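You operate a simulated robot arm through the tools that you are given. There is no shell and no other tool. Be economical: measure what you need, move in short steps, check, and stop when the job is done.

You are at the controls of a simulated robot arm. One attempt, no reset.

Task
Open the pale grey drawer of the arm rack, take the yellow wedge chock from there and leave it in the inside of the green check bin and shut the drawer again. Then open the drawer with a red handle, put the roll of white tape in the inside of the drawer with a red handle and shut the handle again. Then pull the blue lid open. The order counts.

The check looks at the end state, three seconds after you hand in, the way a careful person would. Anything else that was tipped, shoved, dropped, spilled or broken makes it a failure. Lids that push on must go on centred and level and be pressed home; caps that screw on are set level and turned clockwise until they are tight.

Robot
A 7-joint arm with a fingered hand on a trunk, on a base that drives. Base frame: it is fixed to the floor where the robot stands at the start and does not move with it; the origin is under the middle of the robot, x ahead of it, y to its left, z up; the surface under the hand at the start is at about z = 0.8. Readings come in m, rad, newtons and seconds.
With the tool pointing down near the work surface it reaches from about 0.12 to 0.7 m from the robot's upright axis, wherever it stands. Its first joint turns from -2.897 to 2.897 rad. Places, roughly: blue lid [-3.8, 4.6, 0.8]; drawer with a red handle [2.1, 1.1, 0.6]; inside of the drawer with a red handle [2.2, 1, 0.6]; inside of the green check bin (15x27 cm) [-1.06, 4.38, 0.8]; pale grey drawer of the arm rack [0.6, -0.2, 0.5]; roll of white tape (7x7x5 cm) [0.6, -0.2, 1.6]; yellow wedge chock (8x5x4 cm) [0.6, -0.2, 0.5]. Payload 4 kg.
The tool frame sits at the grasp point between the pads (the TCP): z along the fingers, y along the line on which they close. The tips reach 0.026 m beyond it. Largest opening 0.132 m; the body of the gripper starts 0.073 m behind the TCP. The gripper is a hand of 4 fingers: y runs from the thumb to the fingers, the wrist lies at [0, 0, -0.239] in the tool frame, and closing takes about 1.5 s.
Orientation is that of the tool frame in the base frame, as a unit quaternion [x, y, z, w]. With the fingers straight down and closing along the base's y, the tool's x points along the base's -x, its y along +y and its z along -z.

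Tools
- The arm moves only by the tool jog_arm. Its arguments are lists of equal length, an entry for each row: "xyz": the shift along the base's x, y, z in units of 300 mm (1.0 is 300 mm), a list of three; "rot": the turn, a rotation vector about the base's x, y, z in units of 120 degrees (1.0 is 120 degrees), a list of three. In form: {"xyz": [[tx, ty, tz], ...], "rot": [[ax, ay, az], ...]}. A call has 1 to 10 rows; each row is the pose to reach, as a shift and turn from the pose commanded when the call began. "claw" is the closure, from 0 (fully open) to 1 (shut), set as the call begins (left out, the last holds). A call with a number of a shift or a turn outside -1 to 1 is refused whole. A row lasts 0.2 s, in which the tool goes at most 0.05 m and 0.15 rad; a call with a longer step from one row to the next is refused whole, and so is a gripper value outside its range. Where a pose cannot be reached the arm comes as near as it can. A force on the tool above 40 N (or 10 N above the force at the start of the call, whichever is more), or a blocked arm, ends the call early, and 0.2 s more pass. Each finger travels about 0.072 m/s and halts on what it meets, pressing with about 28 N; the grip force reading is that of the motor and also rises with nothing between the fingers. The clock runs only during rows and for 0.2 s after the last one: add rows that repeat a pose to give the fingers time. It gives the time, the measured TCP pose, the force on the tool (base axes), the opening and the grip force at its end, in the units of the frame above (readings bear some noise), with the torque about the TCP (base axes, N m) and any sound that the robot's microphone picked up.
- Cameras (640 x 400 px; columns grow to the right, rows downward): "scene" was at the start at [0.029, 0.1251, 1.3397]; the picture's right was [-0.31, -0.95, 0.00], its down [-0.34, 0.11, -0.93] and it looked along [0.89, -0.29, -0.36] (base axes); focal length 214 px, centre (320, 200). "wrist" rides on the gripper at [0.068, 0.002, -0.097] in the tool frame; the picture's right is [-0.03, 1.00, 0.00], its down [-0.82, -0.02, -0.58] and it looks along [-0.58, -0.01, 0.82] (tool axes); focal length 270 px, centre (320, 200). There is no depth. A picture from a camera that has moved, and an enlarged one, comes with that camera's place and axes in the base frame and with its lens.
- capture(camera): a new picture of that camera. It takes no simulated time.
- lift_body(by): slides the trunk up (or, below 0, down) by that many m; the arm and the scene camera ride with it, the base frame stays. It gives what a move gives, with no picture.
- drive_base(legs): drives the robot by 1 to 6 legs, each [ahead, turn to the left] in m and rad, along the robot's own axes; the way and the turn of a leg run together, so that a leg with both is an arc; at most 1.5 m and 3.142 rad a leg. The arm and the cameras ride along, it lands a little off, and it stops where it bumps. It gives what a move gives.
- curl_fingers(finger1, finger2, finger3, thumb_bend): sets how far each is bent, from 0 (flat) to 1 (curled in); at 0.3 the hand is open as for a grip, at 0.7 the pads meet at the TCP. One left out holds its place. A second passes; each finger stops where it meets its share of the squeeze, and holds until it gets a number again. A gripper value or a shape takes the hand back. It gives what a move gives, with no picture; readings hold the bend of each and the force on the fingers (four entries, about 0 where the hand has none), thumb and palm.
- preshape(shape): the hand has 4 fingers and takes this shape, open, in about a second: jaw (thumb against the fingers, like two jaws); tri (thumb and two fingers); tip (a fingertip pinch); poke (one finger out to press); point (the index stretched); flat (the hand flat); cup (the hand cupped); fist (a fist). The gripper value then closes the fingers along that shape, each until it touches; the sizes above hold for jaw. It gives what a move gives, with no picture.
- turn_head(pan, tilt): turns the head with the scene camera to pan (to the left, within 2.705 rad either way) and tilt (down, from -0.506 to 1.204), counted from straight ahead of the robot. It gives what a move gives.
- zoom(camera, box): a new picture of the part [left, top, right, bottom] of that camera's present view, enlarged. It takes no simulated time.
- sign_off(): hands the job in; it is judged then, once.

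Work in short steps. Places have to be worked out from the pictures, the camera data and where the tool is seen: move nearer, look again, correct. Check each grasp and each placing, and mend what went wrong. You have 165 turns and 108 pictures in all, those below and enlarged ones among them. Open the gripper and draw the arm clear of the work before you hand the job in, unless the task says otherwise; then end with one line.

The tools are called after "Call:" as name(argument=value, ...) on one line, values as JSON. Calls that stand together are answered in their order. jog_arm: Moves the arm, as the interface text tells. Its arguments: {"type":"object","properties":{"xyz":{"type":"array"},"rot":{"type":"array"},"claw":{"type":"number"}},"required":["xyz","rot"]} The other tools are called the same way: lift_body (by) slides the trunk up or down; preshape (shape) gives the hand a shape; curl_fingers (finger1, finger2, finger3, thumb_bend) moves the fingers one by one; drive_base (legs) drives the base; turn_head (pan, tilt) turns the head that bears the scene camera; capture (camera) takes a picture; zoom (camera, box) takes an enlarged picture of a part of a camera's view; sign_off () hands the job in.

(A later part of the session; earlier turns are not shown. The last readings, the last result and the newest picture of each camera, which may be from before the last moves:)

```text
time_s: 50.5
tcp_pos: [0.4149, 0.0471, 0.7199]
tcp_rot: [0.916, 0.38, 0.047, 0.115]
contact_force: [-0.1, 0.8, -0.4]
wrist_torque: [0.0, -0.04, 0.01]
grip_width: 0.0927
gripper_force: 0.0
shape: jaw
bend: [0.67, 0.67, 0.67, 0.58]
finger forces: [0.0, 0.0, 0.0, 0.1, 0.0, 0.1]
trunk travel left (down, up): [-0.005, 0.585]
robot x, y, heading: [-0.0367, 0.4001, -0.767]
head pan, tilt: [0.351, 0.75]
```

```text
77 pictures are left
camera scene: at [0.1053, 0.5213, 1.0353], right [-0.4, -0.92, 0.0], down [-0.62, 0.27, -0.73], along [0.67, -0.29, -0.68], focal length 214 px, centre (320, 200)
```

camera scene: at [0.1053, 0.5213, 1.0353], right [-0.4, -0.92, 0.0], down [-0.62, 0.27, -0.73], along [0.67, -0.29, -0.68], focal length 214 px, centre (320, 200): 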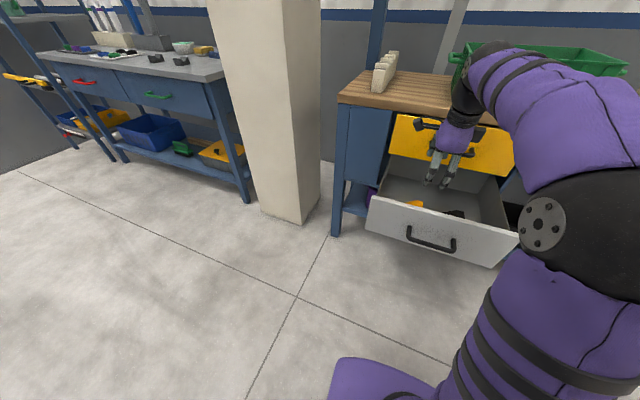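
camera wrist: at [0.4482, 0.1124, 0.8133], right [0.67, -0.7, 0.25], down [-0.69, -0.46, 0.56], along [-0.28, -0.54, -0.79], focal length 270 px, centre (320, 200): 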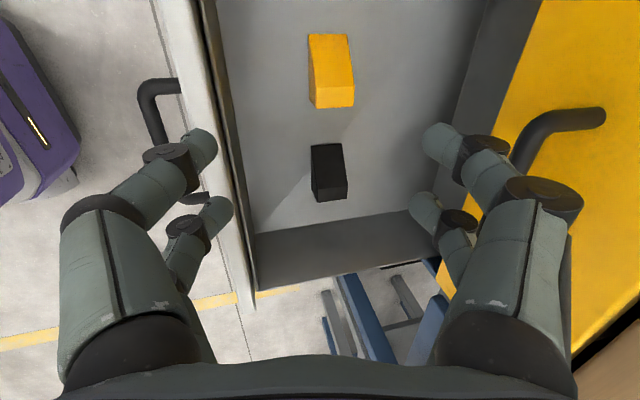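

The hand clears rim and yellow handle. I descend along the axis, stopping 4 cm short for a check.

Call:
jog_arm(xyz=[[0.035, -0.033, -0.12], [0.07, -0.066, -0.24], [0.1, -0.097, -0.36], [0.13, -0.125, -0.48], [0.15, -0.145, -0.6]], rot=[[0, 0, 0], [0, 0, 0], [0, 0, 0], [0, 0, 0], [0, 0, 0]])

Call:
capture(camera="wrist")

Call:
capture(camera="scene")

```text
time_s: 51.6
tcp_pos: [0.4594, 0.0045, 0.5392]
tcp_rot: [0.916, 0.381, 0.046, 0.115]
contact_force: [-0.4, 0.4, -0.1]
wrist_torque: [-0.06, -0.01, -0.03]
grip_width: 0.0928
gripper_force: 0.0
shape: jaw
bend: [0.67, 0.67, 0.67, 0.58]
finger forces: [0.0, 0.0, 0.1, 0.0, 0.0, 0.0]
trunk travel left (down, up): [-0.005, 0.585]
robot x, y, heading: [-0.0305, 0.4012, -0.759]
head pan, tilt: [0.351, 0.75]
```

```text
76 pictures are left
camera wrist: at [0.4926, 0.0692, 0.632], right [0.67, -0.7, 0.25], down [-0.69, -0.46, 0.56], along [-0.27, -0.54, -0.79], focal length 270 px, centre (320, 200)
```

wrist: 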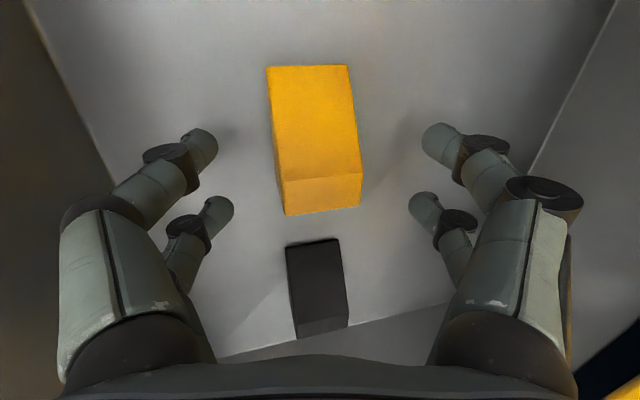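

```text
75 pictures are left
camera scene: at [0.1052, 0.5214, 1.0354], right [-0.4, -0.92, 0.0], down [-0.62, 0.27, -0.73], along [0.67, -0.29, -0.68], focal length 214 px, centre (320, 200)
```

scene: 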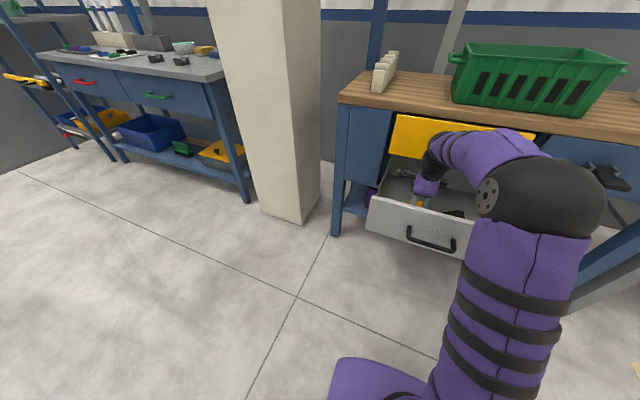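

Good alignment. I go down the last 4 cm and close.

Call:
jog_arm(xyz=[[0.015, -0.005, -0.06], [0.033, -0.012, -0.12], [0.033, -0.012, -0.125]], rot=[[0, 0, 0], [0, 0, 0], [0, 0, 0]])

Call:
jog_arm(xyz=[[0, 0, 0], [0, 0, 0], [0, 0, 0], [0, 0, 0], [0, 0, 0], [0, 0, 0]], rot=[[0, 0, 0], [0, 0, 0], [0, 0, 0], [0, 0, 0], [0, 0, 0], [0, 0, 0]], claw=1)

Call:
capture(camera="wrist")

```text
time_s: 52.3
tcp_pos: [0.4707, -0.0031, 0.5147]
tcp_rot: [0.915, 0.38, 0.051, 0.125]
contact_force: [-0.7, -3.0, 18.5]
wrist_torque: [0.58, 0.59, 0.09]
grip_width: 0.0904
gripper_force: 0.0
shape: jaw
bend: [0.67, 0.67, 0.71, 0.55]
finger forces: [0.0, 0.0, 8.1, 0.0, 11.0, 0.1]
trunk travel left (down, up): [-0.005, 0.585]
robot x, y, heading: [-0.0319, 0.3996, -0.765]
head pan, tilt: [0.351, 0.75]
stopped in row 3: the force on the tool passed its limit at 44 N (the readings are from after the stop); the commanded pose is now the measured one
```

```text
time_s: 53.7
tcp_pos: [0.4705, -0.0012, 0.5131]
tcp_rot: [0.915, 0.38, 0.051, 0.124]
contact_force: [2.2, -1.4, 23.9]
wrist_torque: [-0.04, -0.24, 0.26]
grip_width: 0.0473
gripper_force: 28.2
shape: jaw
bend: [0.74, 0.68, 0.73, 0.72]
finger forces: [34.8, 30.6, 28.9, 0.0, 22.0, 0.0]
trunk travel left (down, up): [-0.005, 0.585]
robot x, y, heading: [-0.0336, 0.3997, -0.767]
head pan, tilt: [0.351, 0.75]
```

```text
74 pictures are left
camera wrist: at [0.5024, 0.064, 0.6061], right [0.66, -0.7, 0.27], down [-0.7, -0.46, 0.55], along [-0.26, -0.55, -0.79], focal length 270 px, centre (320, 200)
```

wrist: 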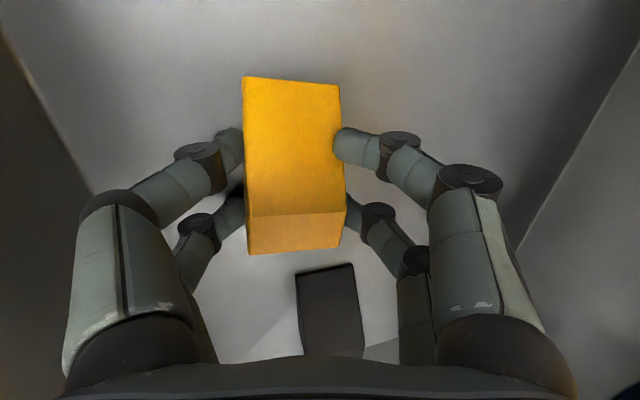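

The wedge is gripped (4.7 cm, all fingers loaded). I lift it back up along the way I came.

Call:
jog_arm(xyz=[[-0.01, 0.01, 0.06], [-0.03, 0.03, 0.15], [-0.055, 0.05, 0.26], [-0.09, 0.08, 0.38], [-0.125, 0.115, 0.5], [-0.16, 0.145, 0.62], [-0.18, 0.16, 0.72]], rot=[[0, 0, 0], [0, 0, 0], [0, 0, 0], [0, 0, 0], [0, 0, 0], [0, 0, 0], [0, 0, 0]])

Call:
capture(camera="wrist")

```text
time_s: 55.3
tcp_pos: [0.4172, 0.0461, 0.7274]
tcp_rot: [0.916, 0.379, 0.05, 0.123]
contact_force: [-0.1, -0.1, -1.5]
wrist_torque: [-0.01, -0.01, 0.0]
grip_width: 0.0457
gripper_force: 28.4
shape: jaw
bend: [0.73, 0.66, 0.73, 0.71]
finger forces: [29.6, 29.7, 29.1, 0.0, 21.0, 0.1]
trunk travel left (down, up): [-0.005, 0.585]
robot x, y, heading: [-0.0374, 0.3985, -0.768]
head pan, tilt: [0.351, 0.75]
```

```text
73 pictures are left
camera wrist: at [0.4482, 0.1107, 0.8209], right [0.66, -0.7, 0.26], down [-0.7, -0.46, 0.55], along [-0.27, -0.55, -0.79], focal length 270 px, centre (320, 200)
```

wrist: 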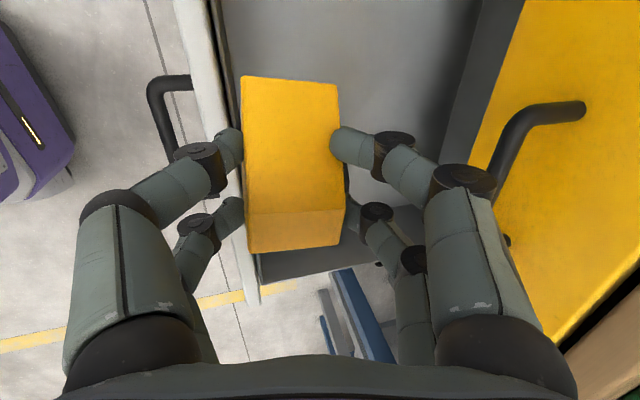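

Holding well. I raise the trunk, back off from the bench, and look toward the green check bin, up ahead at (-1.06, 4.38).

Call:
lift_body(by=0.27)

Call:
drive_base(legs=[[-0.4, 0]])

Call:
turn_head(pan=2.6, tilt=0.25)

Call:
capture(camera="scene")

```text
time_s: 58.1
tcp_pos: [0.4163, 0.0457, 0.9976]
tcp_rot: [0.916, 0.38, 0.05, 0.122]
contact_force: [0.1, 0.9, -1.0]
wrist_torque: [0.0, 0.02, 0.01]
grip_width: 0.0459
gripper_force: 28.0
shape: jaw
bend: [0.73, 0.66, 0.73, 0.71]
finger forces: [29.6, 29.6, 29.2, 0.0, 20.9, 0.0]
trunk travel left (down, up): [-0.275, 0.315]
robot x, y, heading: [-0.0333, 0.4007, -0.767]
head pan, tilt: [0.351, 0.75]
```

```text
time_s: 60.6
tcp_pos: [0.1252, 0.3222, 0.998]
tcp_rot: [0.916, 0.379, 0.05, 0.123]
contact_force: [-0.1, 0.2, -1.1]
wrist_torque: [-0.01, 0.0, 0.02]
grip_width: 0.0458
gripper_force: 28.0
shape: jaw
bend: [0.73, 0.66, 0.73, 0.71]
finger forces: [29.5, 29.6, 29.2, 0.0, 21.0, 0.0]
trunk travel left (down, up): [-0.275, 0.315]
robot x, y, heading: [-0.3219, 0.6815, -0.769]
head pan, tilt: [0.351, 0.75]
```

```text
time_s: 62.7
tcp_pos: [0.1267, 0.321, 0.9986]
tcp_rot: [0.916, 0.379, 0.05, 0.123]
contact_force: [0.4, 1.1, -0.8]
wrist_torque: [-0.02, -0.05, -0.01]
grip_width: 0.0456
gripper_force: 27.7
shape: jaw
bend: [0.73, 0.66, 0.73, 0.71]
finger forces: [29.6, 29.7, 29.2, 0.0, 21.0, 0.1]
trunk travel left (down, up): [-0.275, 0.315]
robot x, y, heading: [-0.3216, 0.6836, -0.766]
head pan, tilt: [2.601, 0.25]
```

```text
72 pictures are left
camera scene: at [-0.2841, 0.9229, 1.3505], right [0.97, 0.26, 0.0], down [0.06, -0.24, -0.97], along [-0.25, 0.94, -0.25], focal length 214 px, centre (320, 200)
```

scene: 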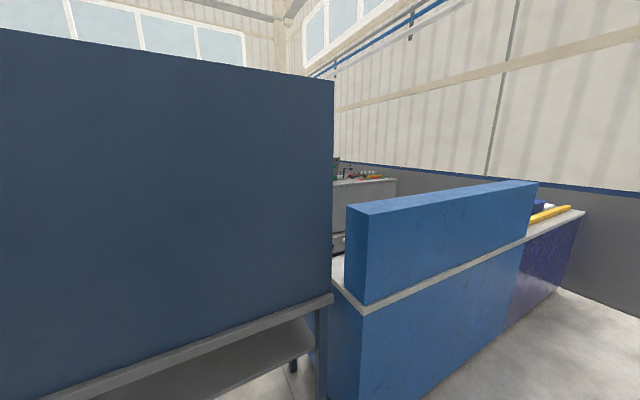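

Tall furniture stands between me and the bin. I look to other sides to find a way.

Call:
turn_head(pan=1.7, tilt=0.35)

Call:
capture(camera="scene")

Call:
turn_head(pan=-2.2, tilt=0.35)

Call:
capture(camera="scene")

```text
time_s: 63.9
tcp_pos: [0.1265, 0.3225, 0.9981]
tcp_rot: [0.916, 0.378, 0.05, 0.123]
contact_force: [0.2, 0.4, -0.7]
wrist_torque: [0.03, 0.01, 0.0]
grip_width: 0.0458
gripper_force: 28.0
shape: jaw
bend: [0.73, 0.66, 0.73, 0.71]
finger forces: [29.6, 29.6, 29.2, 0.1, 21.0, 0.0]
trunk travel left (down, up): [-0.275, 0.315]
robot x, y, heading: [-0.3247, 0.683, -0.767]
head pan, tilt: [1.7, 0.351]
```

```text
71 pictures are left
camera scene: at [-0.2045, 0.9076, 1.341], right [0.8, -0.59, 0.0], down [-0.2, -0.28, -0.94], along [0.56, 0.76, -0.34], focal length 214 px, centre (320, 200)
```

scene: 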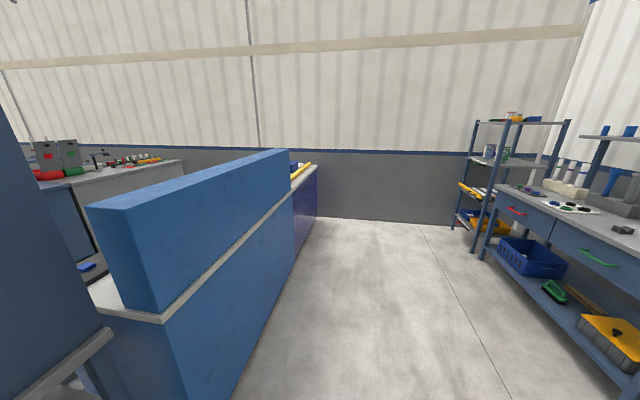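

```text
time_s: 67.1
tcp_pos: [0.1261, 0.3226, 0.9979]
tcp_rot: [0.916, 0.379, 0.05, 0.124]
contact_force: [-0.3, -0.2, -1.0]
wrist_torque: [0.01, -0.02, 0.01]
grip_width: 0.0457
gripper_force: 28.1
shape: jaw
bend: [0.73, 0.66, 0.73, 0.71]
finger forces: [29.6, 29.6, 29.2, 0.0, 21.0, 0.1]
trunk travel left (down, up): [-0.275, 0.315]
robot x, y, heading: [-0.3245, 0.681, -0.767]
head pan, tilt: [-2.201, 0.351]
```

```text
70 pictures are left
camera scene: at [-0.3515, 0.8166, 1.341], right [-0.17, 0.98, 0.0], down [0.34, 0.06, -0.94], along [-0.92, -0.16, -0.34], focal length 214 px, centre (320, 200)
```

scene: 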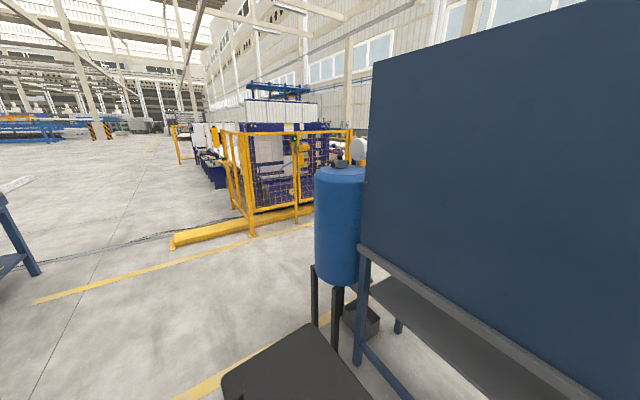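

I'm in an aisle; the bin is on a bench beyond the row behind me. I raise the trunk to see over the row.

Call:
lift_body(by=0.31)

Call:
turn_head(pan=2.3, tilt=0.3)

Call:
capture(camera="scene")

Call:
zoom(camera="scene", box=[180, 100, 420, 250])

```text
time_s: 70.1
tcp_pos: [0.1252, 0.3215, 1.3074]
tcp_rot: [0.916, 0.379, 0.049, 0.123]
contact_force: [-0.8, 0.3, -1.7]
wrist_torque: [0.02, -0.04, 0.01]
grip_width: 0.0456
gripper_force: 28.1
shape: jaw
bend: [0.73, 0.66, 0.73, 0.71]
finger forces: [29.6, 29.6, 29.2, 0.0, 21.1, 0.0]
trunk travel left (down, up): [-0.585, 0.005]
robot x, y, heading: [-0.3225, 0.6774, -0.764]
head pan, tilt: [-2.201, 0.351]
```

```text
time_s: 73.7
tcp_pos: [0.1263, 0.3225, 1.308]
tcp_rot: [0.916, 0.379, 0.05, 0.123]
contact_force: [0.0, 0.0, -1.5]
wrist_torque: [0.0, -0.02, -0.01]
grip_width: 0.046
gripper_force: 28.2
shape: jaw
bend: [0.73, 0.66, 0.73, 0.71]
finger forces: [29.5, 29.6, 29.2, 0.0, 21.1, 0.0]
trunk travel left (down, up): [-0.585, 0.005]
robot x, y, heading: [-0.3253, 0.6811, -0.768]
head pan, tilt: [2.3, 0.3]
```

```text
69 pictures are left
camera scene: at [-0.2563, 0.926, 1.6557], right [1.0, -0.04, 0.0], down [-0.01, -0.3, -0.96], along [0.04, 0.95, -0.3], focal length 214 px, centre (320, 200)
```

scene: 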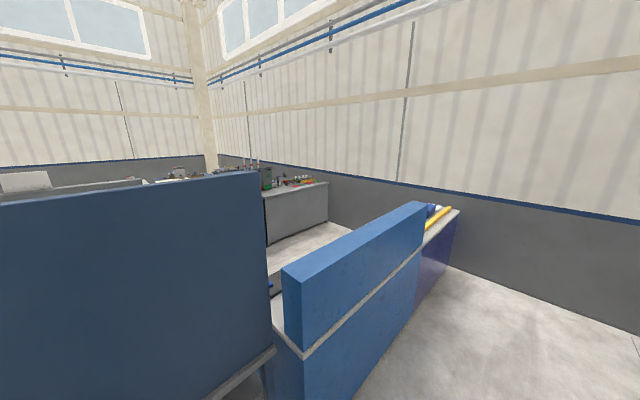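

```text
2.67 times, centred on (300, 175) of scene
camera zoom: at [-0.2563, 0.926, 1.6557], right [1.0, -0.04, 0.0], down [-0.01, -0.3, -0.96], along [0.04, 0.95, -0.3], focal length 572 px, centre (373, 267)
```

zoom: 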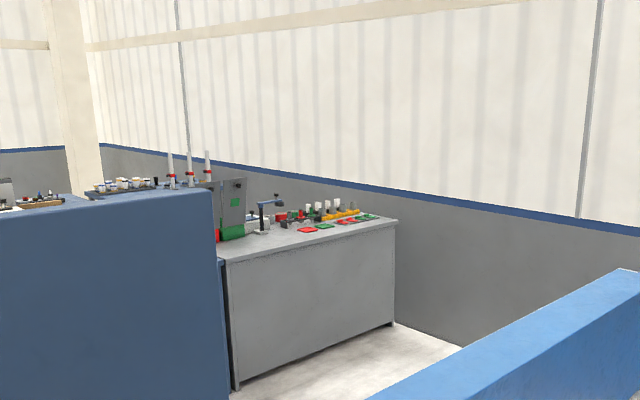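

The bin stands on a bench beyond; I take the right-hand way round through the open floor. I drive 1.5 m along the aisle, turn, and look.

Call:
drive_base(legs=[[0, -1.588], [1.5, 0], [0, -1.571]])

Call:
turn_head(pan=-0.4, tilt=0.35)

Call:
capture(camera="scene")

```text
time_s: 89.7
tcp_pos: [-1.8217, -0.0162, 1.3074]
tcp_rot: [-0.37, 0.92, 0.122, -0.049]
contact_force: [0.6, 0.0, -1.2]
wrist_torque: [0.0, 0.01, 0.01]
grip_width: 0.0455
gripper_force: 28.3
shape: jaw
bend: [0.73, 0.66, 0.73, 0.71]
finger forces: [29.7, 29.1, 28.8, 0.0, 20.3, 0.0]
trunk travel left (down, up): [-0.585, 0.005]
robot x, y, heading: [-1.3788, -0.3835, 2.36]
head pan, tilt: [2.3, 0.3]
```

```text
time_s: 92.1
tcp_pos: [-1.8218, -0.0174, 1.308]
tcp_rot: [-0.37, 0.92, 0.123, -0.049]
contact_force: [0.3, -0.2, -1.1]
wrist_torque: [0.0, 0.02, -0.02]
grip_width: 0.0457
gripper_force: 28.3
shape: jaw
bend: [0.73, 0.66, 0.73, 0.71]
finger forces: [29.7, 29.0, 28.7, 0.0, 20.3, 0.1]
trunk travel left (down, up): [-0.585, 0.005]
robot x, y, heading: [-1.379, -0.3825, 2.351]
head pan, tilt: [-0.4, 0.351]
```

```text
67 pictures are left
camera scene: at [-1.4805, -0.4458, 1.651], right [0.93, 0.38, 0.0], down [0.13, -0.32, -0.94], along [-0.35, 0.87, -0.34], focal length 214 px, centre (320, 200)
```

scene: 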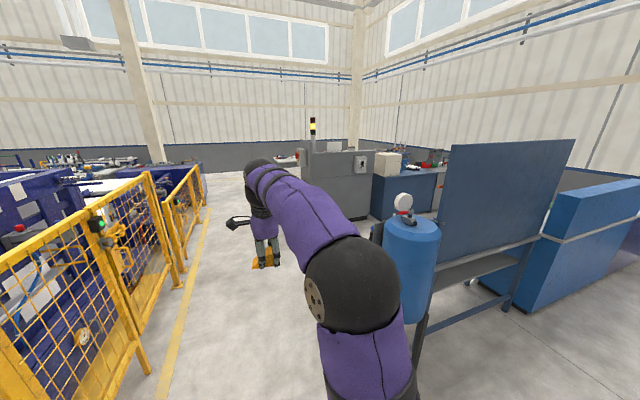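

The way ahead between fence and tank is wide. I drive 1.9 m ahead and look right toward the bench with the bin.

Call:
drive_base(legs=[[1.5, 0], [0.4, 0]])

Call:
turn_head(pan=-0.9, tilt=0.35)

Call:
capture(camera="scene")

```text
time_s: 101.6
tcp_pos: [-3.1572, 1.3241, 1.3075]
tcp_rot: [-0.369, 0.92, 0.123, -0.048]
contact_force: [-0.2, -1.1, -0.5]
wrist_torque: [0.0, -0.03, 0.02]
grip_width: 0.0456
gripper_force: 27.7
shape: jaw
bend: [0.73, 0.66, 0.73, 0.71]
finger forces: [29.8, 29.1, 28.8, 0.0, 20.5, 0.0]
trunk travel left (down, up): [-0.585, 0.005]
robot x, y, heading: [-2.7168, 0.9555, 2.354]
head pan, tilt: [-0.4, 0.351]
```

```text
time_s: 102.5
tcp_pos: [-3.1557, 1.3238, 1.3072]
tcp_rot: [-0.369, 0.92, 0.123, -0.048]
contact_force: [-0.4, 0.1, -1.2]
wrist_torque: [0.0, 0.0, -0.01]
grip_width: 0.0454
gripper_force: 27.9
shape: jaw
bend: [0.73, 0.66, 0.73, 0.71]
finger forces: [29.8, 29.0, 28.7, 0.1, 20.5, 0.0]
trunk travel left (down, up): [-0.585, 0.005]
robot x, y, heading: [-2.7132, 0.959, 2.354]
head pan, tilt: [-0.901, 0.351]
```

```text
66 pictures are left
camera scene: at [-2.7703, 0.8996, 1.651], right [0.99, -0.12, 0.0], down [-0.04, -0.34, -0.94], along [0.11, 0.93, -0.34], focal length 214 px, centre (320, 200)
```

scene: 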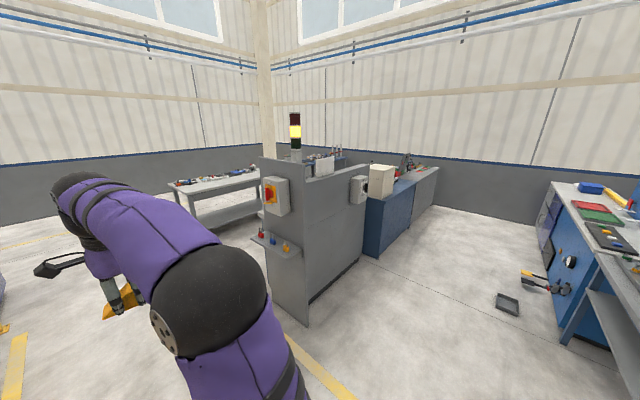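

The row's front side lies beyond the machine; the aisle between it and the white table looks about 1 m wide. I drive on 2 m, turn right and look down that aisle.

Call:
drive_base(legs=[[1.5, 0], [0.5, 0], [0, -1.57]])

Call:
turn_head(pan=0.0, tilt=0.4)

Call:
capture(camera="scene")

```text
time_s: 116.7
tcp_pos: [-3.7571, 2.8312, 1.3083]
tcp_rot: [0.387, 0.913, 0.122, 0.052]
contact_force: [-0.3, 0.6, -1.1]
wrist_torque: [0.03, -0.02, 0.01]
grip_width: 0.045
gripper_force: 27.9
shape: jaw
bend: [0.73, 0.66, 0.73, 0.71]
finger forces: [29.9, 28.9, 28.5, 0.1, 20.3, 0.1]
trunk travel left (down, up): [-0.585, 0.005]
robot x, y, heading: [-4.122, 2.3838, 0.791]
head pan, tilt: [-0.901, 0.351]
```

```text
time_s: 117.9
tcp_pos: [-3.757, 2.831, 1.3081]
tcp_rot: [0.387, 0.913, 0.121, 0.052]
contact_force: [0.0, 0.9, -0.9]
wrist_torque: [-0.01, 0.0, 0.0]
grip_width: 0.0454
gripper_force: 28.0
shape: jaw
bend: [0.73, 0.66, 0.73, 0.71]
finger forces: [29.9, 28.8, 28.6, 0.0, 20.2, 0.0]
trunk travel left (down, up): [-0.585, 0.005]
robot x, y, heading: [-4.1226, 2.3871, 0.786]
head pan, tilt: [0.0, 0.4]
```

```text
65 pictures are left
camera scene: at [-4.2062, 2.5196, 1.6464], right [0.71, -0.7, 0.0], down [-0.27, -0.28, -0.92], along [0.65, 0.65, -0.39], focal length 214 px, centre (320, 200)
```

scene: 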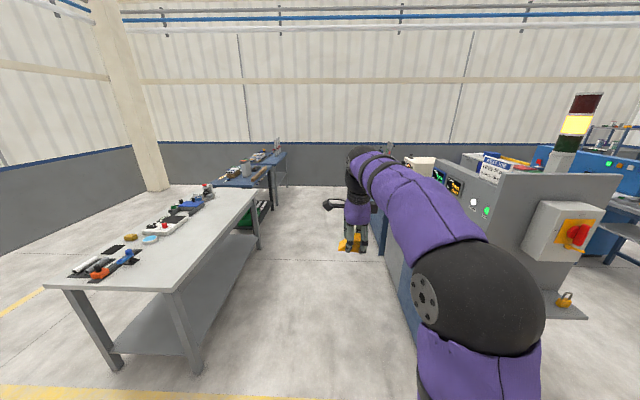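

The aisle ahead is clear and about 1.4 m wide. I drive 3 m down it and look right at the bench.

Call:
drive_base(legs=[[1.5, 0], [1.5, 0]])

Call:
turn_head(pan=-1.0, tilt=0.6)

Call:
capture(camera="scene")

```text
time_s: 132.4
tcp_pos: [-1.6222, 4.9576, 1.3075]
tcp_rot: [0.393, 0.91, 0.121, 0.053]
contact_force: [0.1, 0.5, -0.9]
wrist_torque: [0.03, 0.0, 0.0]
grip_width: 0.0453
gripper_force: 28.2
shape: jaw
bend: [0.73, 0.66, 0.73, 0.71]
finger forces: [29.9, 28.7, 28.6, 0.0, 20.3, 0.0]
trunk travel left (down, up): [-0.585, 0.005]
robot x, y, heading: [-1.9929, 4.5168, 0.78]
head pan, tilt: [0.0, 0.4]
```

```text
time_s: 133.7
tcp_pos: [-1.6233, 4.9565, 1.3072]
tcp_rot: [0.392, 0.911, 0.121, 0.053]
contact_force: [0.2, 0.2, -1.9]
wrist_torque: [0.02, 0.0, -0.03]
grip_width: 0.045
gripper_force: 28.6
shape: jaw
bend: [0.73, 0.66, 0.73, 0.71]
finger forces: [29.9, 28.9, 28.6, 0.0, 20.3, 0.0]
trunk travel left (down, up): [-0.585, 0.005]
robot x, y, heading: [-1.9898, 4.5176, 0.777]
head pan, tilt: [-1.0, 0.6]
```

```text
64 pictures are left
camera scene: at [-2.0552, 4.5662, 1.6282], right [-0.22, -0.98, 0.0], down [-0.55, 0.12, -0.83], along [0.81, -0.18, -0.56], focal length 214 px, centre (320, 200)
```

scene: 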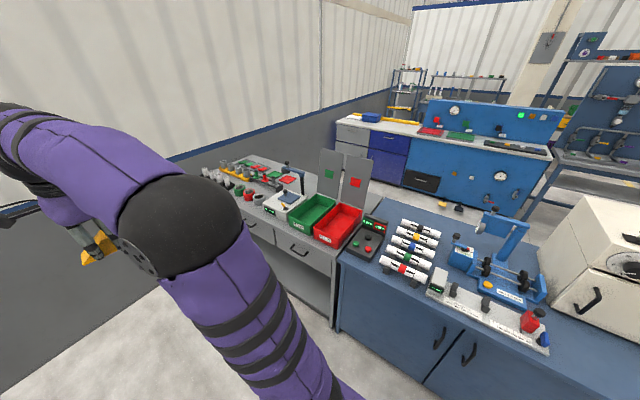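

The green check bin is seen where expected, at about (-1.04,4.38), next to a red one. I drive level with it, turn to face the bench, and look.

Call:
drive_base(legs=[[0.56, 0], [0, -1.562]])

Call:
turn_head(pan=0.3, tilt=0.85)

Call:
capture(camera="scene")

Call:
capture(camera="wrist")

```text
time_s: 141.1
tcp_pos: [-1.1513, 4.5442, 1.3089]
tcp_rot: [0.92, 0.369, 0.048, 0.123]
contact_force: [-0.5, 0.3, -1.7]
wrist_torque: [0.01, -0.01, -0.02]
grip_width: 0.0449
gripper_force: 28.4
shape: jaw
bend: [0.73, 0.66, 0.73, 0.71]
finger forces: [30.0, 28.7, 28.5, 0.0, 20.0, 0.0]
trunk travel left (down, up): [-0.585, 0.005]
robot x, y, heading: [-1.591, 4.9128, -0.791]
head pan, tilt: [-1.0, 0.6]
```

```text
time_s: 142.6
tcp_pos: [-1.1516, 4.5439, 1.3076]
tcp_rot: [0.92, 0.369, 0.048, 0.123]
contact_force: [0.1, -0.9, -1.2]
wrist_torque: [-0.02, -0.03, 0.01]
grip_width: 0.0449
gripper_force: 27.9
shape: jaw
bend: [0.73, 0.66, 0.73, 0.71]
finger forces: [30.0, 28.6, 28.5, 0.0, 20.0, 0.0]
trunk travel left (down, up): [-0.585, 0.005]
robot x, y, heading: [-1.5932, 4.9089, -0.79]
head pan, tilt: [0.3, 0.85]
```

```text
63 pictures are left
camera scene: at [-1.4572, 5.0262, 1.6073], right [-0.47, -0.88, 0.0], down [-0.66, 0.35, -0.66], along [0.58, -0.31, -0.75], focal length 214 px, centre (320, 200)
```

scene: 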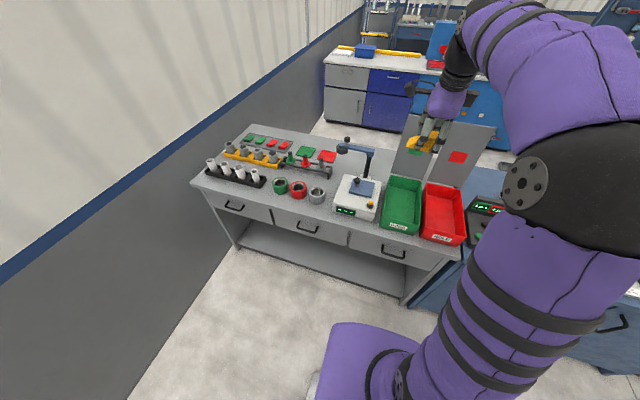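

```text
62 pictures are left
camera wrist: at [-1.1183, 4.6091, 1.4005], right [0.65, -0.72, 0.26], down [-0.71, -0.44, 0.55], along [-0.28, -0.54, -0.79], focal length 270 px, centre (320, 200)
```

wrist: 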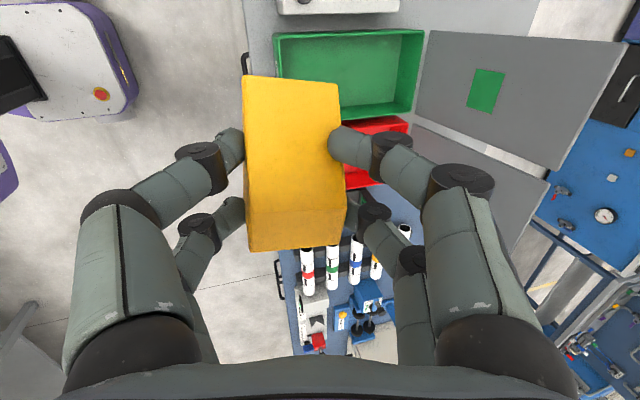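

Bin centre confirmed at (-1.06,4.38). I drive 0.12 m closer, lower the trunk back to its mid height, and view again.

Call:
drive_base(legs=[[0.12, 0]])

Call:
lift_body(by=-0.28)

Call:
capture(camera="wrist")

Call:
capture(camera="scene")

```text
time_s: 143.8
tcp_pos: [-1.0651, 4.4579, 1.3075]
tcp_rot: [0.92, 0.369, 0.047, 0.123]
contact_force: [0.1, -0.9, -0.8]
wrist_torque: [0.03, 0.04, 0.0]
grip_width: 0.0448
gripper_force: 27.9
shape: jaw
bend: [0.73, 0.66, 0.73, 0.71]
finger forces: [30.1, 28.7, 28.5, 0.0, 20.0, 0.0]
trunk travel left (down, up): [-0.585, 0.005]
robot x, y, heading: [-1.5122, 4.8262, -0.785]
head pan, tilt: [0.3, 0.85]
```

```text
time_s: 146.7
tcp_pos: [-1.0661, 4.4593, 1.0288]
tcp_rot: [0.92, 0.369, 0.048, 0.124]
contact_force: [0.4, -0.6, -1.1]
wrist_torque: [-0.03, -0.03, 0.03]
grip_width: 0.0448
gripper_force: 28.3
shape: jaw
bend: [0.73, 0.66, 0.73, 0.71]
finger forces: [30.0, 28.7, 28.4, 0.0, 20.1, 0.0]
trunk travel left (down, up): [-0.305, 0.285]
robot x, y, heading: [-1.5058, 4.8231, -0.789]
head pan, tilt: [0.3, 0.85]
```

```text
61 pictures are left
camera wrist: at [-1.0327, 4.5234, 1.1203], right [0.65, -0.71, 0.26], down [-0.71, -0.44, 0.55], along [-0.28, -0.54, -0.79], focal length 270 px, centre (320, 200)
```

wrist: 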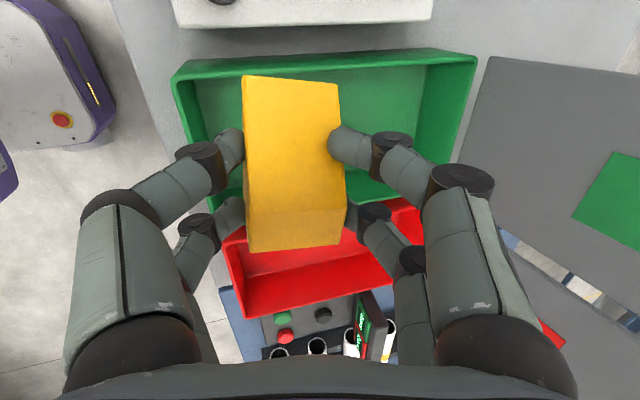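

```text
60 pictures are left
camera scene: at [-1.3719, 4.9404, 1.3274], right [-0.47, -0.88, 0.0], down [-0.66, 0.35, -0.66], along [0.58, -0.31, -0.75], focal length 214 px, centre (320, 200)
```

scene: 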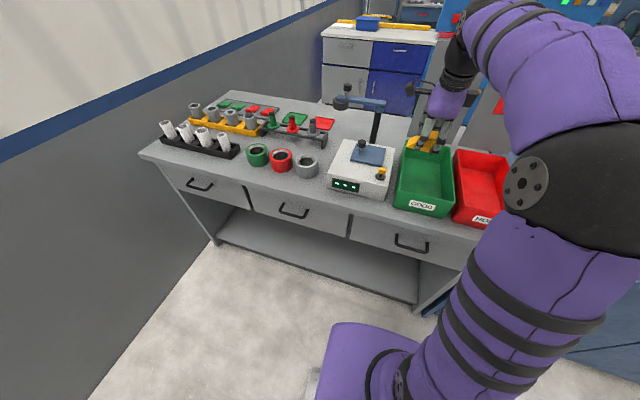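

I shift 6 cm over the bin's middle and lower to just above the rim, then check.

Call:
jog_arm(xyz=[[-0.01, -0.1, 0], [-0.02, -0.2, 0], [-0.02, -0.203, -0.12], [-0.02, -0.203, -0.24]], rot=[[0, 0, 0], [0, 0, 0], [0, 0, 0], [0, 0, 0]])

Call:
capture(camera="wrist")

Call:
zoom(camera="scene", box=[330, 100, 520, 220])

```text
time_s: 147.7
tcp_pos: [-1.0733, 4.3973, 0.9563]
tcp_rot: [0.92, 0.369, 0.049, 0.123]
contact_force: [-0.3, 0.1, -0.9]
wrist_torque: [-0.02, -0.02, 0.02]
grip_width: 0.045
gripper_force: 28.3
shape: jaw
bend: [0.73, 0.66, 0.73, 0.71]
finger forces: [29.5, 28.6, 28.6, 0.0, 20.2, 0.0]
trunk travel left (down, up): [-0.305, 0.285]
robot x, y, heading: [-1.5099, 4.8279, -0.787]
head pan, tilt: [0.3, 0.85]
```

```text
59 pictures are left
camera wrist: at [-1.0392, 4.4626, 1.0484], right [0.65, -0.71, 0.26], down [-0.71, -0.44, 0.55], along [-0.28, -0.54, -0.79], focal length 270 px, centre (320, 200)
```

wrist: 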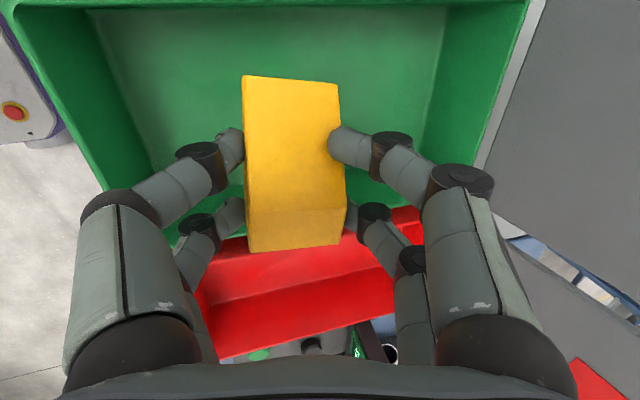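

```text
3.33 times, centred on (425, 160) of scene
camera zoom: at [-1.372, 4.9404, 1.3274], right [-0.47, -0.88, 0.0], down [-0.66, 0.35, -0.66], along [0.58, -0.31, -0.75], focal length 715 px, centre (-30, 333)
```

zoom: 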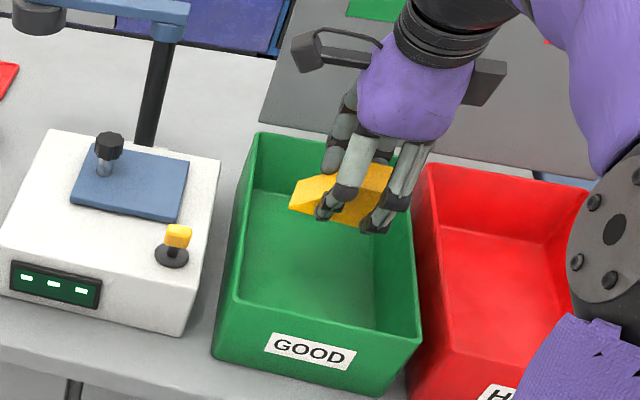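

The wedge hangs within the bin's outline. I lower it to the floor of the bin.

Call:
jog_arm(xyz=[[-0.03, -0.03, -0.08], [-0.03, -0.03, -0.18], [-0.03, -0.03, -0.27], [-0.03, -0.03, -0.33], [-0.03, -0.03, -0.36]], rot=[[0, 0, 0], [0, 0, 0], [0, 0, 0], [0, 0, 0], [0, 0, 0]])

Call:
zoom(camera="scene", box=[330, 100, 520, 220])

```text
time_s: 148.9
tcp_pos: [-1.0819, 4.3888, 0.8473]
tcp_rot: [0.92, 0.369, 0.049, 0.123]
contact_force: [0.3, -0.5, -1.4]
wrist_torque: [0.0, -0.04, 0.01]
grip_width: 0.0452
gripper_force: 27.2
shape: jaw
bend: [0.73, 0.66, 0.73, 0.71]
finger forces: [29.2, 28.6, 28.5, 0.0, 20.2, 0.1]
trunk travel left (down, up): [-0.305, 0.285]
robot x, y, heading: [-1.5045, 4.8187, -0.787]
head pan, tilt: [0.3, 0.85]
```

```text
3.33 times, centred on (425, 160) of scene
camera zoom: at [-1.3719, 4.9403, 1.3273], right [-0.47, -0.88, 0.0], down [-0.66, 0.35, -0.66], along [0.58, -0.31, -0.75], focal length 715 px, centre (-30, 333)
```

zoom: 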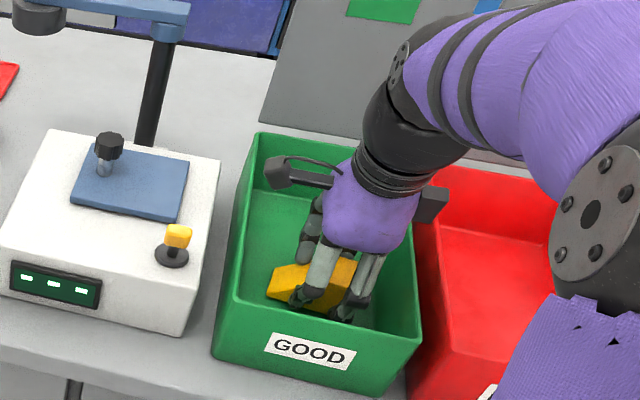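

No floor contact yet; I creep down a little, then open the fingers partly.

Call:
jog_arm(xyz=[[0, 0, -0.025], [0, 0, -0.05], [0, 0, -0.07], [0, 0, -0.08]], rot=[[0, 0, 0], [0, 0, 0], [0, 0, 0], [0, 0, 0]])

Call:
jog_arm(xyz=[[0, 0, 0], [0, 0, 0], [0, 0, 0], [0, 0, 0], [0, 0, 0]], rot=[[0, 0, 0], [0, 0, 0], [0, 0, 0], [0, 0, 0], [0, 0, 0]], claw=0.3)

Call:
jog_arm(xyz=[[-0.01, 0.01, 0.1], [-0.03, 0.03, 0.25], [-0.05, 0.05, 0.4], [-0.07, 0.07, 0.55], [-0.08, 0.08, 0.7]], rot=[[0, 0, 0], [0, 0, 0], [0, 0, 0], [0, 0, 0], [0, 0, 0]])

Call:
zoom(camera="scene", box=[330, 100, 520, 220])

```text
time_s: 149.5
tcp_pos: [-1.08, 4.3865, 0.8435]
tcp_rot: [0.919, 0.367, 0.054, 0.134]
contact_force: [-1.9, 1.7, 16.3]
wrist_torque: [0.29, -0.09, 0.06]
grip_width: 0.0459
gripper_force: 28.2
shape: jaw
bend: [0.73, 0.65, 0.73, 0.71]
finger forces: [38.8, 29.6, 28.6, 0.0, 24.3, 0.0]
trunk travel left (down, up): [-0.305, 0.285]
robot x, y, heading: [-1.5038, 4.826, -0.788]
head pan, tilt: [0.3, 0.85]
stopped in row 3: the force on the tool passed its limit at 46 N (the readings are from after the stop); the commanded pose is now the measured one
```

```text
time_s: 150.7
tcp_pos: [-1.0787, 4.387, 0.8419]
tcp_rot: [0.919, 0.368, 0.052, 0.132]
contact_force: [5.4, -5.0, 26.5]
wrist_torque: [0.54, 0.3, -0.02]
grip_width: 0.0865
gripper_force: 0.1
shape: jaw
bend: [0.68, 0.68, 0.73, 0.73]
finger forces: [0.0, 0.0, 10.8, 0.0, 15.6, 0.0]
trunk travel left (down, up): [-0.305, 0.285]
robot x, y, heading: [-1.5039, 4.8228, -0.792]
head pan, tilt: [0.3, 0.85]
```

```text
time_s: 151.9
tcp_pos: [-1.1037, 4.4101, 1.0493]
tcp_rot: [0.919, 0.369, 0.051, 0.129]
contact_force: [0.9, 0.1, -0.4]
wrist_torque: [-0.03, -0.02, -0.01]
grip_width: 0.0923
gripper_force: 0.0
shape: jaw
bend: [0.68, 0.68, 0.68, 0.58]
finger forces: [0.0, 0.1, 0.0, 0.0, 0.1, 0.0]
trunk travel left (down, up): [-0.305, 0.285]
robot x, y, heading: [-1.507, 4.8255, -0.786]
head pan, tilt: [0.3, 0.85]
```

```text
3.33 times, centred on (425, 160) of scene
camera zoom: at [-1.3719, 4.9404, 1.3273], right [-0.47, -0.88, 0.0], down [-0.66, 0.35, -0.66], along [0.58, -0.31, -0.75], focal length 715 px, centre (-30, 333)
```

zoom: 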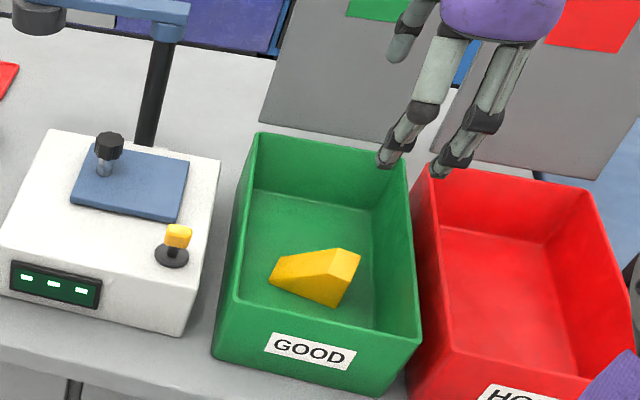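

The wedge lies neatly in the green bin. I raise the trunk and drive back the way I came.

Call:
lift_body(by=0.28)

Call:
drive_base(legs=[[-0.15, 0], [0, -1.57], [1.5, 0], [1.5, 0], [0.55, 0], [0, 1.571]])

```text
time_s: 154.7
tcp_pos: [-1.1024, 4.4113, 1.3289]
tcp_rot: [0.919, 0.369, 0.051, 0.13]
contact_force: [-0.6, -0.9, -0.5]
wrist_torque: [-0.01, 0.0, 0.0]
grip_width: 0.0924
gripper_force: 0.0
shape: jaw
bend: [0.68, 0.68, 0.68, 0.58]
finger forces: [0.1, 0.0, 0.1, 0.1, 0.0, 0.1]
trunk travel left (down, up): [-0.585, 0.005]
robot x, y, heading: [-1.5094, 4.8259, -0.79]
head pan, tilt: [0.3, 0.85]
```

```text
time_s: 181.4
tcp_pos: [-3.7586, 2.0316, 1.3296]
tcp_rot: [0.924, 0.357, 0.05, 0.13]
contact_force: [0.4, -0.5, -0.5]
wrist_torque: [-0.01, -0.03, -0.01]
grip_width: 0.0922
gripper_force: 0.0
shape: jaw
bend: [0.68, 0.68, 0.68, 0.58]
finger forces: [0.0, 0.1, 0.1, 0.1, 0.1, 0.0]
trunk travel left (down, up): [-0.585, 0.005]
robot x, y, heading: [-4.1527, 2.4536, -0.814]
head pan, tilt: [0.3, 0.85]
```

On track. I drive back to the first aisle and along it to the rack.

Call:
drive_base(legs=[[0, 0.027], [1.5, 0], [1.5, 0], [0.95, 0], [0, 1.571], [1.47, 0]])

Call:
drive_base(legs=[[0, -1.571]])

Call:
turn_head(pan=0.25, tilt=0.5)

Call:
capture(camera="scene")

```text
time_s: 211.8
tcp_pos: [0.0575, 1.1287, 1.3276]
tcp_rot: [0.38, 0.914, 0.128, 0.054]
contact_force: [-0.2, 0.8, -0.1]
wrist_torque: [-0.02, 0.02, 0.01]
grip_width: 0.0922
gripper_force: 0.1
shape: jaw
bend: [0.68, 0.68, 0.68, 0.58]
finger forces: [0.0, 0.1, 0.0, 0.1, 0.0, 0.0]
trunk travel left (down, up): [-0.585, 0.005]
robot x, y, heading: [-0.3523, 0.7185, 0.799]
head pan, tilt: [0.3, 0.85]
```

```text
time_s: 216.4
tcp_pos: [0.0637, 0.3116, 1.3284]
tcp_rot: [0.914, 0.38, 0.053, 0.13]
contact_force: [0.0, -0.1, -0.1]
wrist_torque: [0.03, -0.03, -0.04]
grip_width: 0.0922
gripper_force: 0.0
shape: jaw
bend: [0.68, 0.68, 0.68, 0.58]
finger forces: [0.0, 0.1, 0.1, 0.1, 0.1, 0.0]
trunk travel left (down, up): [-0.585, 0.005]
robot x, y, heading: [-0.3498, 0.7184, -0.766]
head pan, tilt: [0.3, 0.85]
```

```text
time_s: 217.3
tcp_pos: [0.0653, 0.3116, 1.3288]
tcp_rot: [0.914, 0.38, 0.053, 0.129]
contact_force: [0.0, -0.1, -1.2]
wrist_torque: [0.01, 0.01, -0.03]
grip_width: 0.0921
gripper_force: 0.1
shape: jaw
bend: [0.68, 0.68, 0.68, 0.58]
finger forces: [0.1, 0.0, 0.0, 0.0, 0.0, 0.0]
trunk travel left (down, up): [-0.585, 0.005]
robot x, y, heading: [-0.3543, 0.7127, -0.76]
head pan, tilt: [0.25, 0.499]
```

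```text
55 pictures are left
camera scene: at [-0.2079, 0.824, 1.6372], right [-0.49, -0.87, 0.0], down [-0.42, 0.24, -0.88], along [0.76, -0.43, -0.48], focal length 214 px, centre (320, 200)
```

scene: 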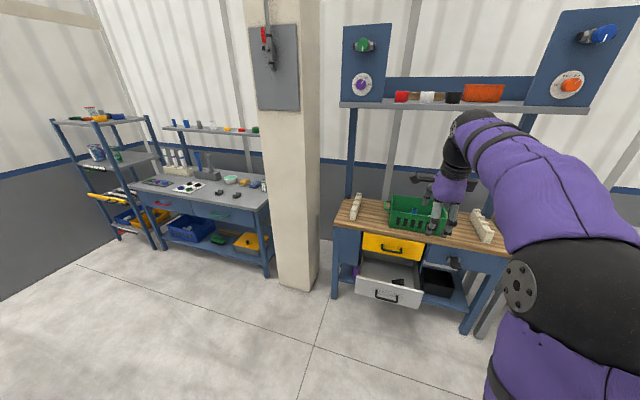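

Back at the rack; the drawer is still open. I pitch the hand to the earlier handle pose with a 6 cm opening, and lower the trunk, still standing off.

Call:
jog_arm(xyz=[[0, 0, -0.1], [0, 0, -0.2], [0, 0, -0.3], [0, 0, -0.4], [0, 0, -0.5], [0, 0, -0.6]], rot=[[-0.0417, -0.0417, 0], [-0.0833, -0.0833, 0], [-0.125, -0.125, 0], [-0.1667, -0.1667, 0], [-0.2083, -0.2083, 0], [-0.25, -0.25, 0]], claw=0.55)

Call:
lift_body(by=-0.57)

Call:
drive_base(legs=[[0.22, 0]])

Call:
capture(camera="wrist")

Call:
capture(camera="scene")

```text
time_s: 218.7
tcp_pos: [0.0647, 0.3092, 1.1481]
tcp_rot: [0.806, 0.335, 0.186, 0.451]
contact_force: [0.2, -0.3, 0.4]
wrist_torque: [-0.02, 0.01, -0.02]
grip_width: 0.0597
gripper_force: 0.0
shape: jaw
bend: [0.73, 0.73, 0.73, 0.7]
finger forces: [0.0, 0.0, 0.0, 0.1, 0.0, 0.0]
trunk travel left (down, up): [-0.585, 0.005]
robot x, y, heading: [-0.3516, 0.7166, -0.763]
head pan, tilt: [0.25, 0.499]
```

```text
refused: -0.57 is not a number from -0.4 to 0.4
```

```text
time_s: 220.4
tcp_pos: [0.2251, 0.1589, 1.1479]
tcp_rot: [0.806, 0.335, 0.187, 0.452]
contact_force: [0.6, 0.4, 0.4]
wrist_torque: [0.0, -0.02, 0.03]
grip_width: 0.0596
gripper_force: 0.0
shape: jaw
bend: [0.73, 0.73, 0.73, 0.7]
finger forces: [0.1, 0.0, 0.1, 0.0, 0.0, 0.0]
trunk travel left (down, up): [-0.585, 0.005]
robot x, y, heading: [-0.1885, 0.5643, -0.759]
head pan, tilt: [0.25, 0.499]
```

```text
54 pictures are left
camera wrist: at [0.2164, 0.2649, 1.1997], right [0.35, -0.39, 0.85], down [-0.93, -0.22, 0.29], along [0.08, -0.9, -0.44], focal length 270 px, centre (320, 200)
```

wrist: 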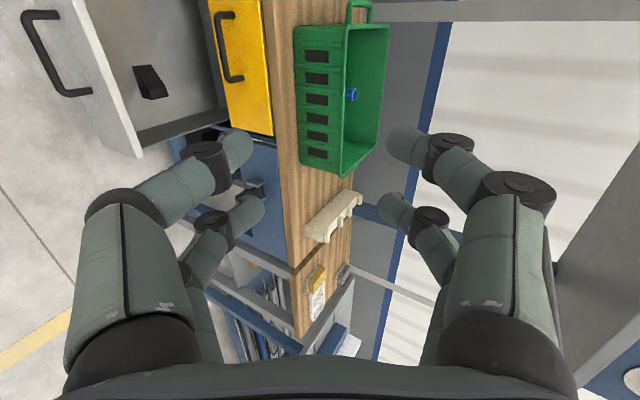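

```text
53 pictures are left
camera scene: at [-0.0476, 0.6712, 1.6373], right [-0.49, -0.87, 0.0], down [-0.42, 0.23, -0.88], along [0.77, -0.43, -0.48], focal length 214 px, centre (320, 200)
```

scene: 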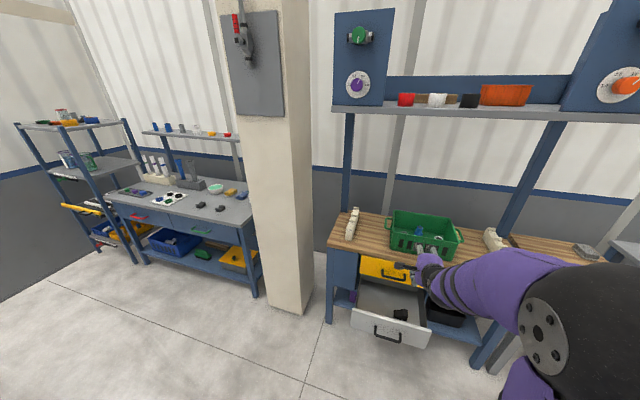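

Clear of the drawer front by ~9 cm. I lower the trunk in two goes.

Call:
lift_body(by=-0.4)

Call:
lift_body(by=-0.17)

Call:
capture(camera="wrist")

```text
time_s: 224.2
tcp_pos: [0.2248, 0.16, 0.7493]
tcp_rot: [0.805, 0.336, 0.187, 0.452]
contact_force: [-0.5, -0.6, 0.4]
wrist_torque: [-0.01, -0.01, 0.0]
grip_width: 0.0598
gripper_force: 0.0
shape: jaw
bend: [0.73, 0.73, 0.73, 0.7]
finger forces: [0.1, 0.1, 0.0, 0.1, 0.1, 0.0]
trunk travel left (down, up): [-0.185, 0.405]
robot x, y, heading: [-0.19, 0.5602, -0.762]
head pan, tilt: [0.25, 0.499]
```

```text
time_s: 226.1
tcp_pos: [0.2261, 0.1598, 0.5794]
tcp_rot: [0.805, 0.335, 0.187, 0.452]
contact_force: [1.2, 0.1, 0.4]
wrist_torque: [-0.03, 0.0, -0.01]
grip_width: 0.0597
gripper_force: 0.0
shape: jaw
bend: [0.73, 0.73, 0.73, 0.7]
finger forces: [0.1, 0.0, 0.1, 0.1, 0.0, 0.1]
trunk travel left (down, up): [-0.015, 0.575]
robot x, y, heading: [-0.1885, 0.5627, -0.763]
head pan, tilt: [0.25, 0.499]
```

```text
52 pictures are left
camera wrist: at [0.2159, 0.2653, 0.63], right [0.35, -0.39, 0.85], down [-0.93, -0.22, 0.29], along [0.08, -0.9, -0.44], focal length 270 px, centre (320, 200)
```

wrist: 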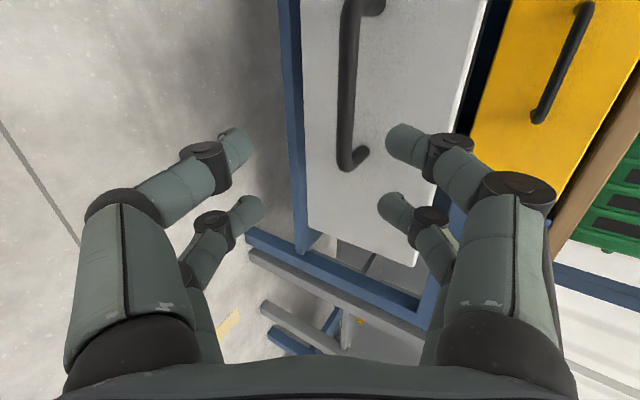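

I shift to line up with the bar, 6 cm nearer, and check.

Call:
jog_arm(xyz=[[0.06, -0.03, -0.05], [0.12, -0.07, -0.1], [0.183, -0.1, -0.14]], rot=[[0, 0, 0], [0, 0, 0], [0, 0, 0]])

Call:
capture(camera="wrist")

```text
time_s: 226.9
tcp_pos: [0.2808, 0.127, 0.5368]
tcp_rot: [0.806, 0.337, 0.186, 0.45]
contact_force: [0.1, 0.2, 0.4]
wrist_torque: [0.02, -0.01, 0.0]
grip_width: 0.0595
gripper_force: 0.0
shape: jaw
bend: [0.73, 0.73, 0.73, 0.7]
finger forces: [0.0, 0.1, 0.0, 0.0, 0.1, 0.0]
trunk travel left (down, up): [-0.015, 0.575]
robot x, y, heading: [-0.1888, 0.5657, -0.764]
head pan, tilt: [0.25, 0.499]
```

```text
51 pictures are left
camera wrist: at [0.2711, 0.2343, 0.5876], right [0.35, -0.39, 0.85], down [-0.93, -0.22, 0.29], along [0.08, -0.9, -0.44], focal length 270 px, centre (320, 200)
```

wrist: 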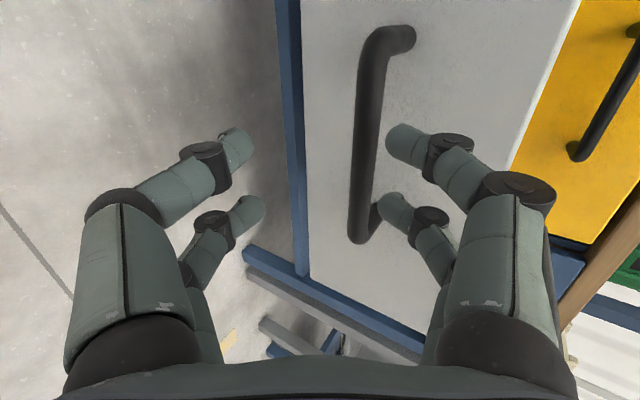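

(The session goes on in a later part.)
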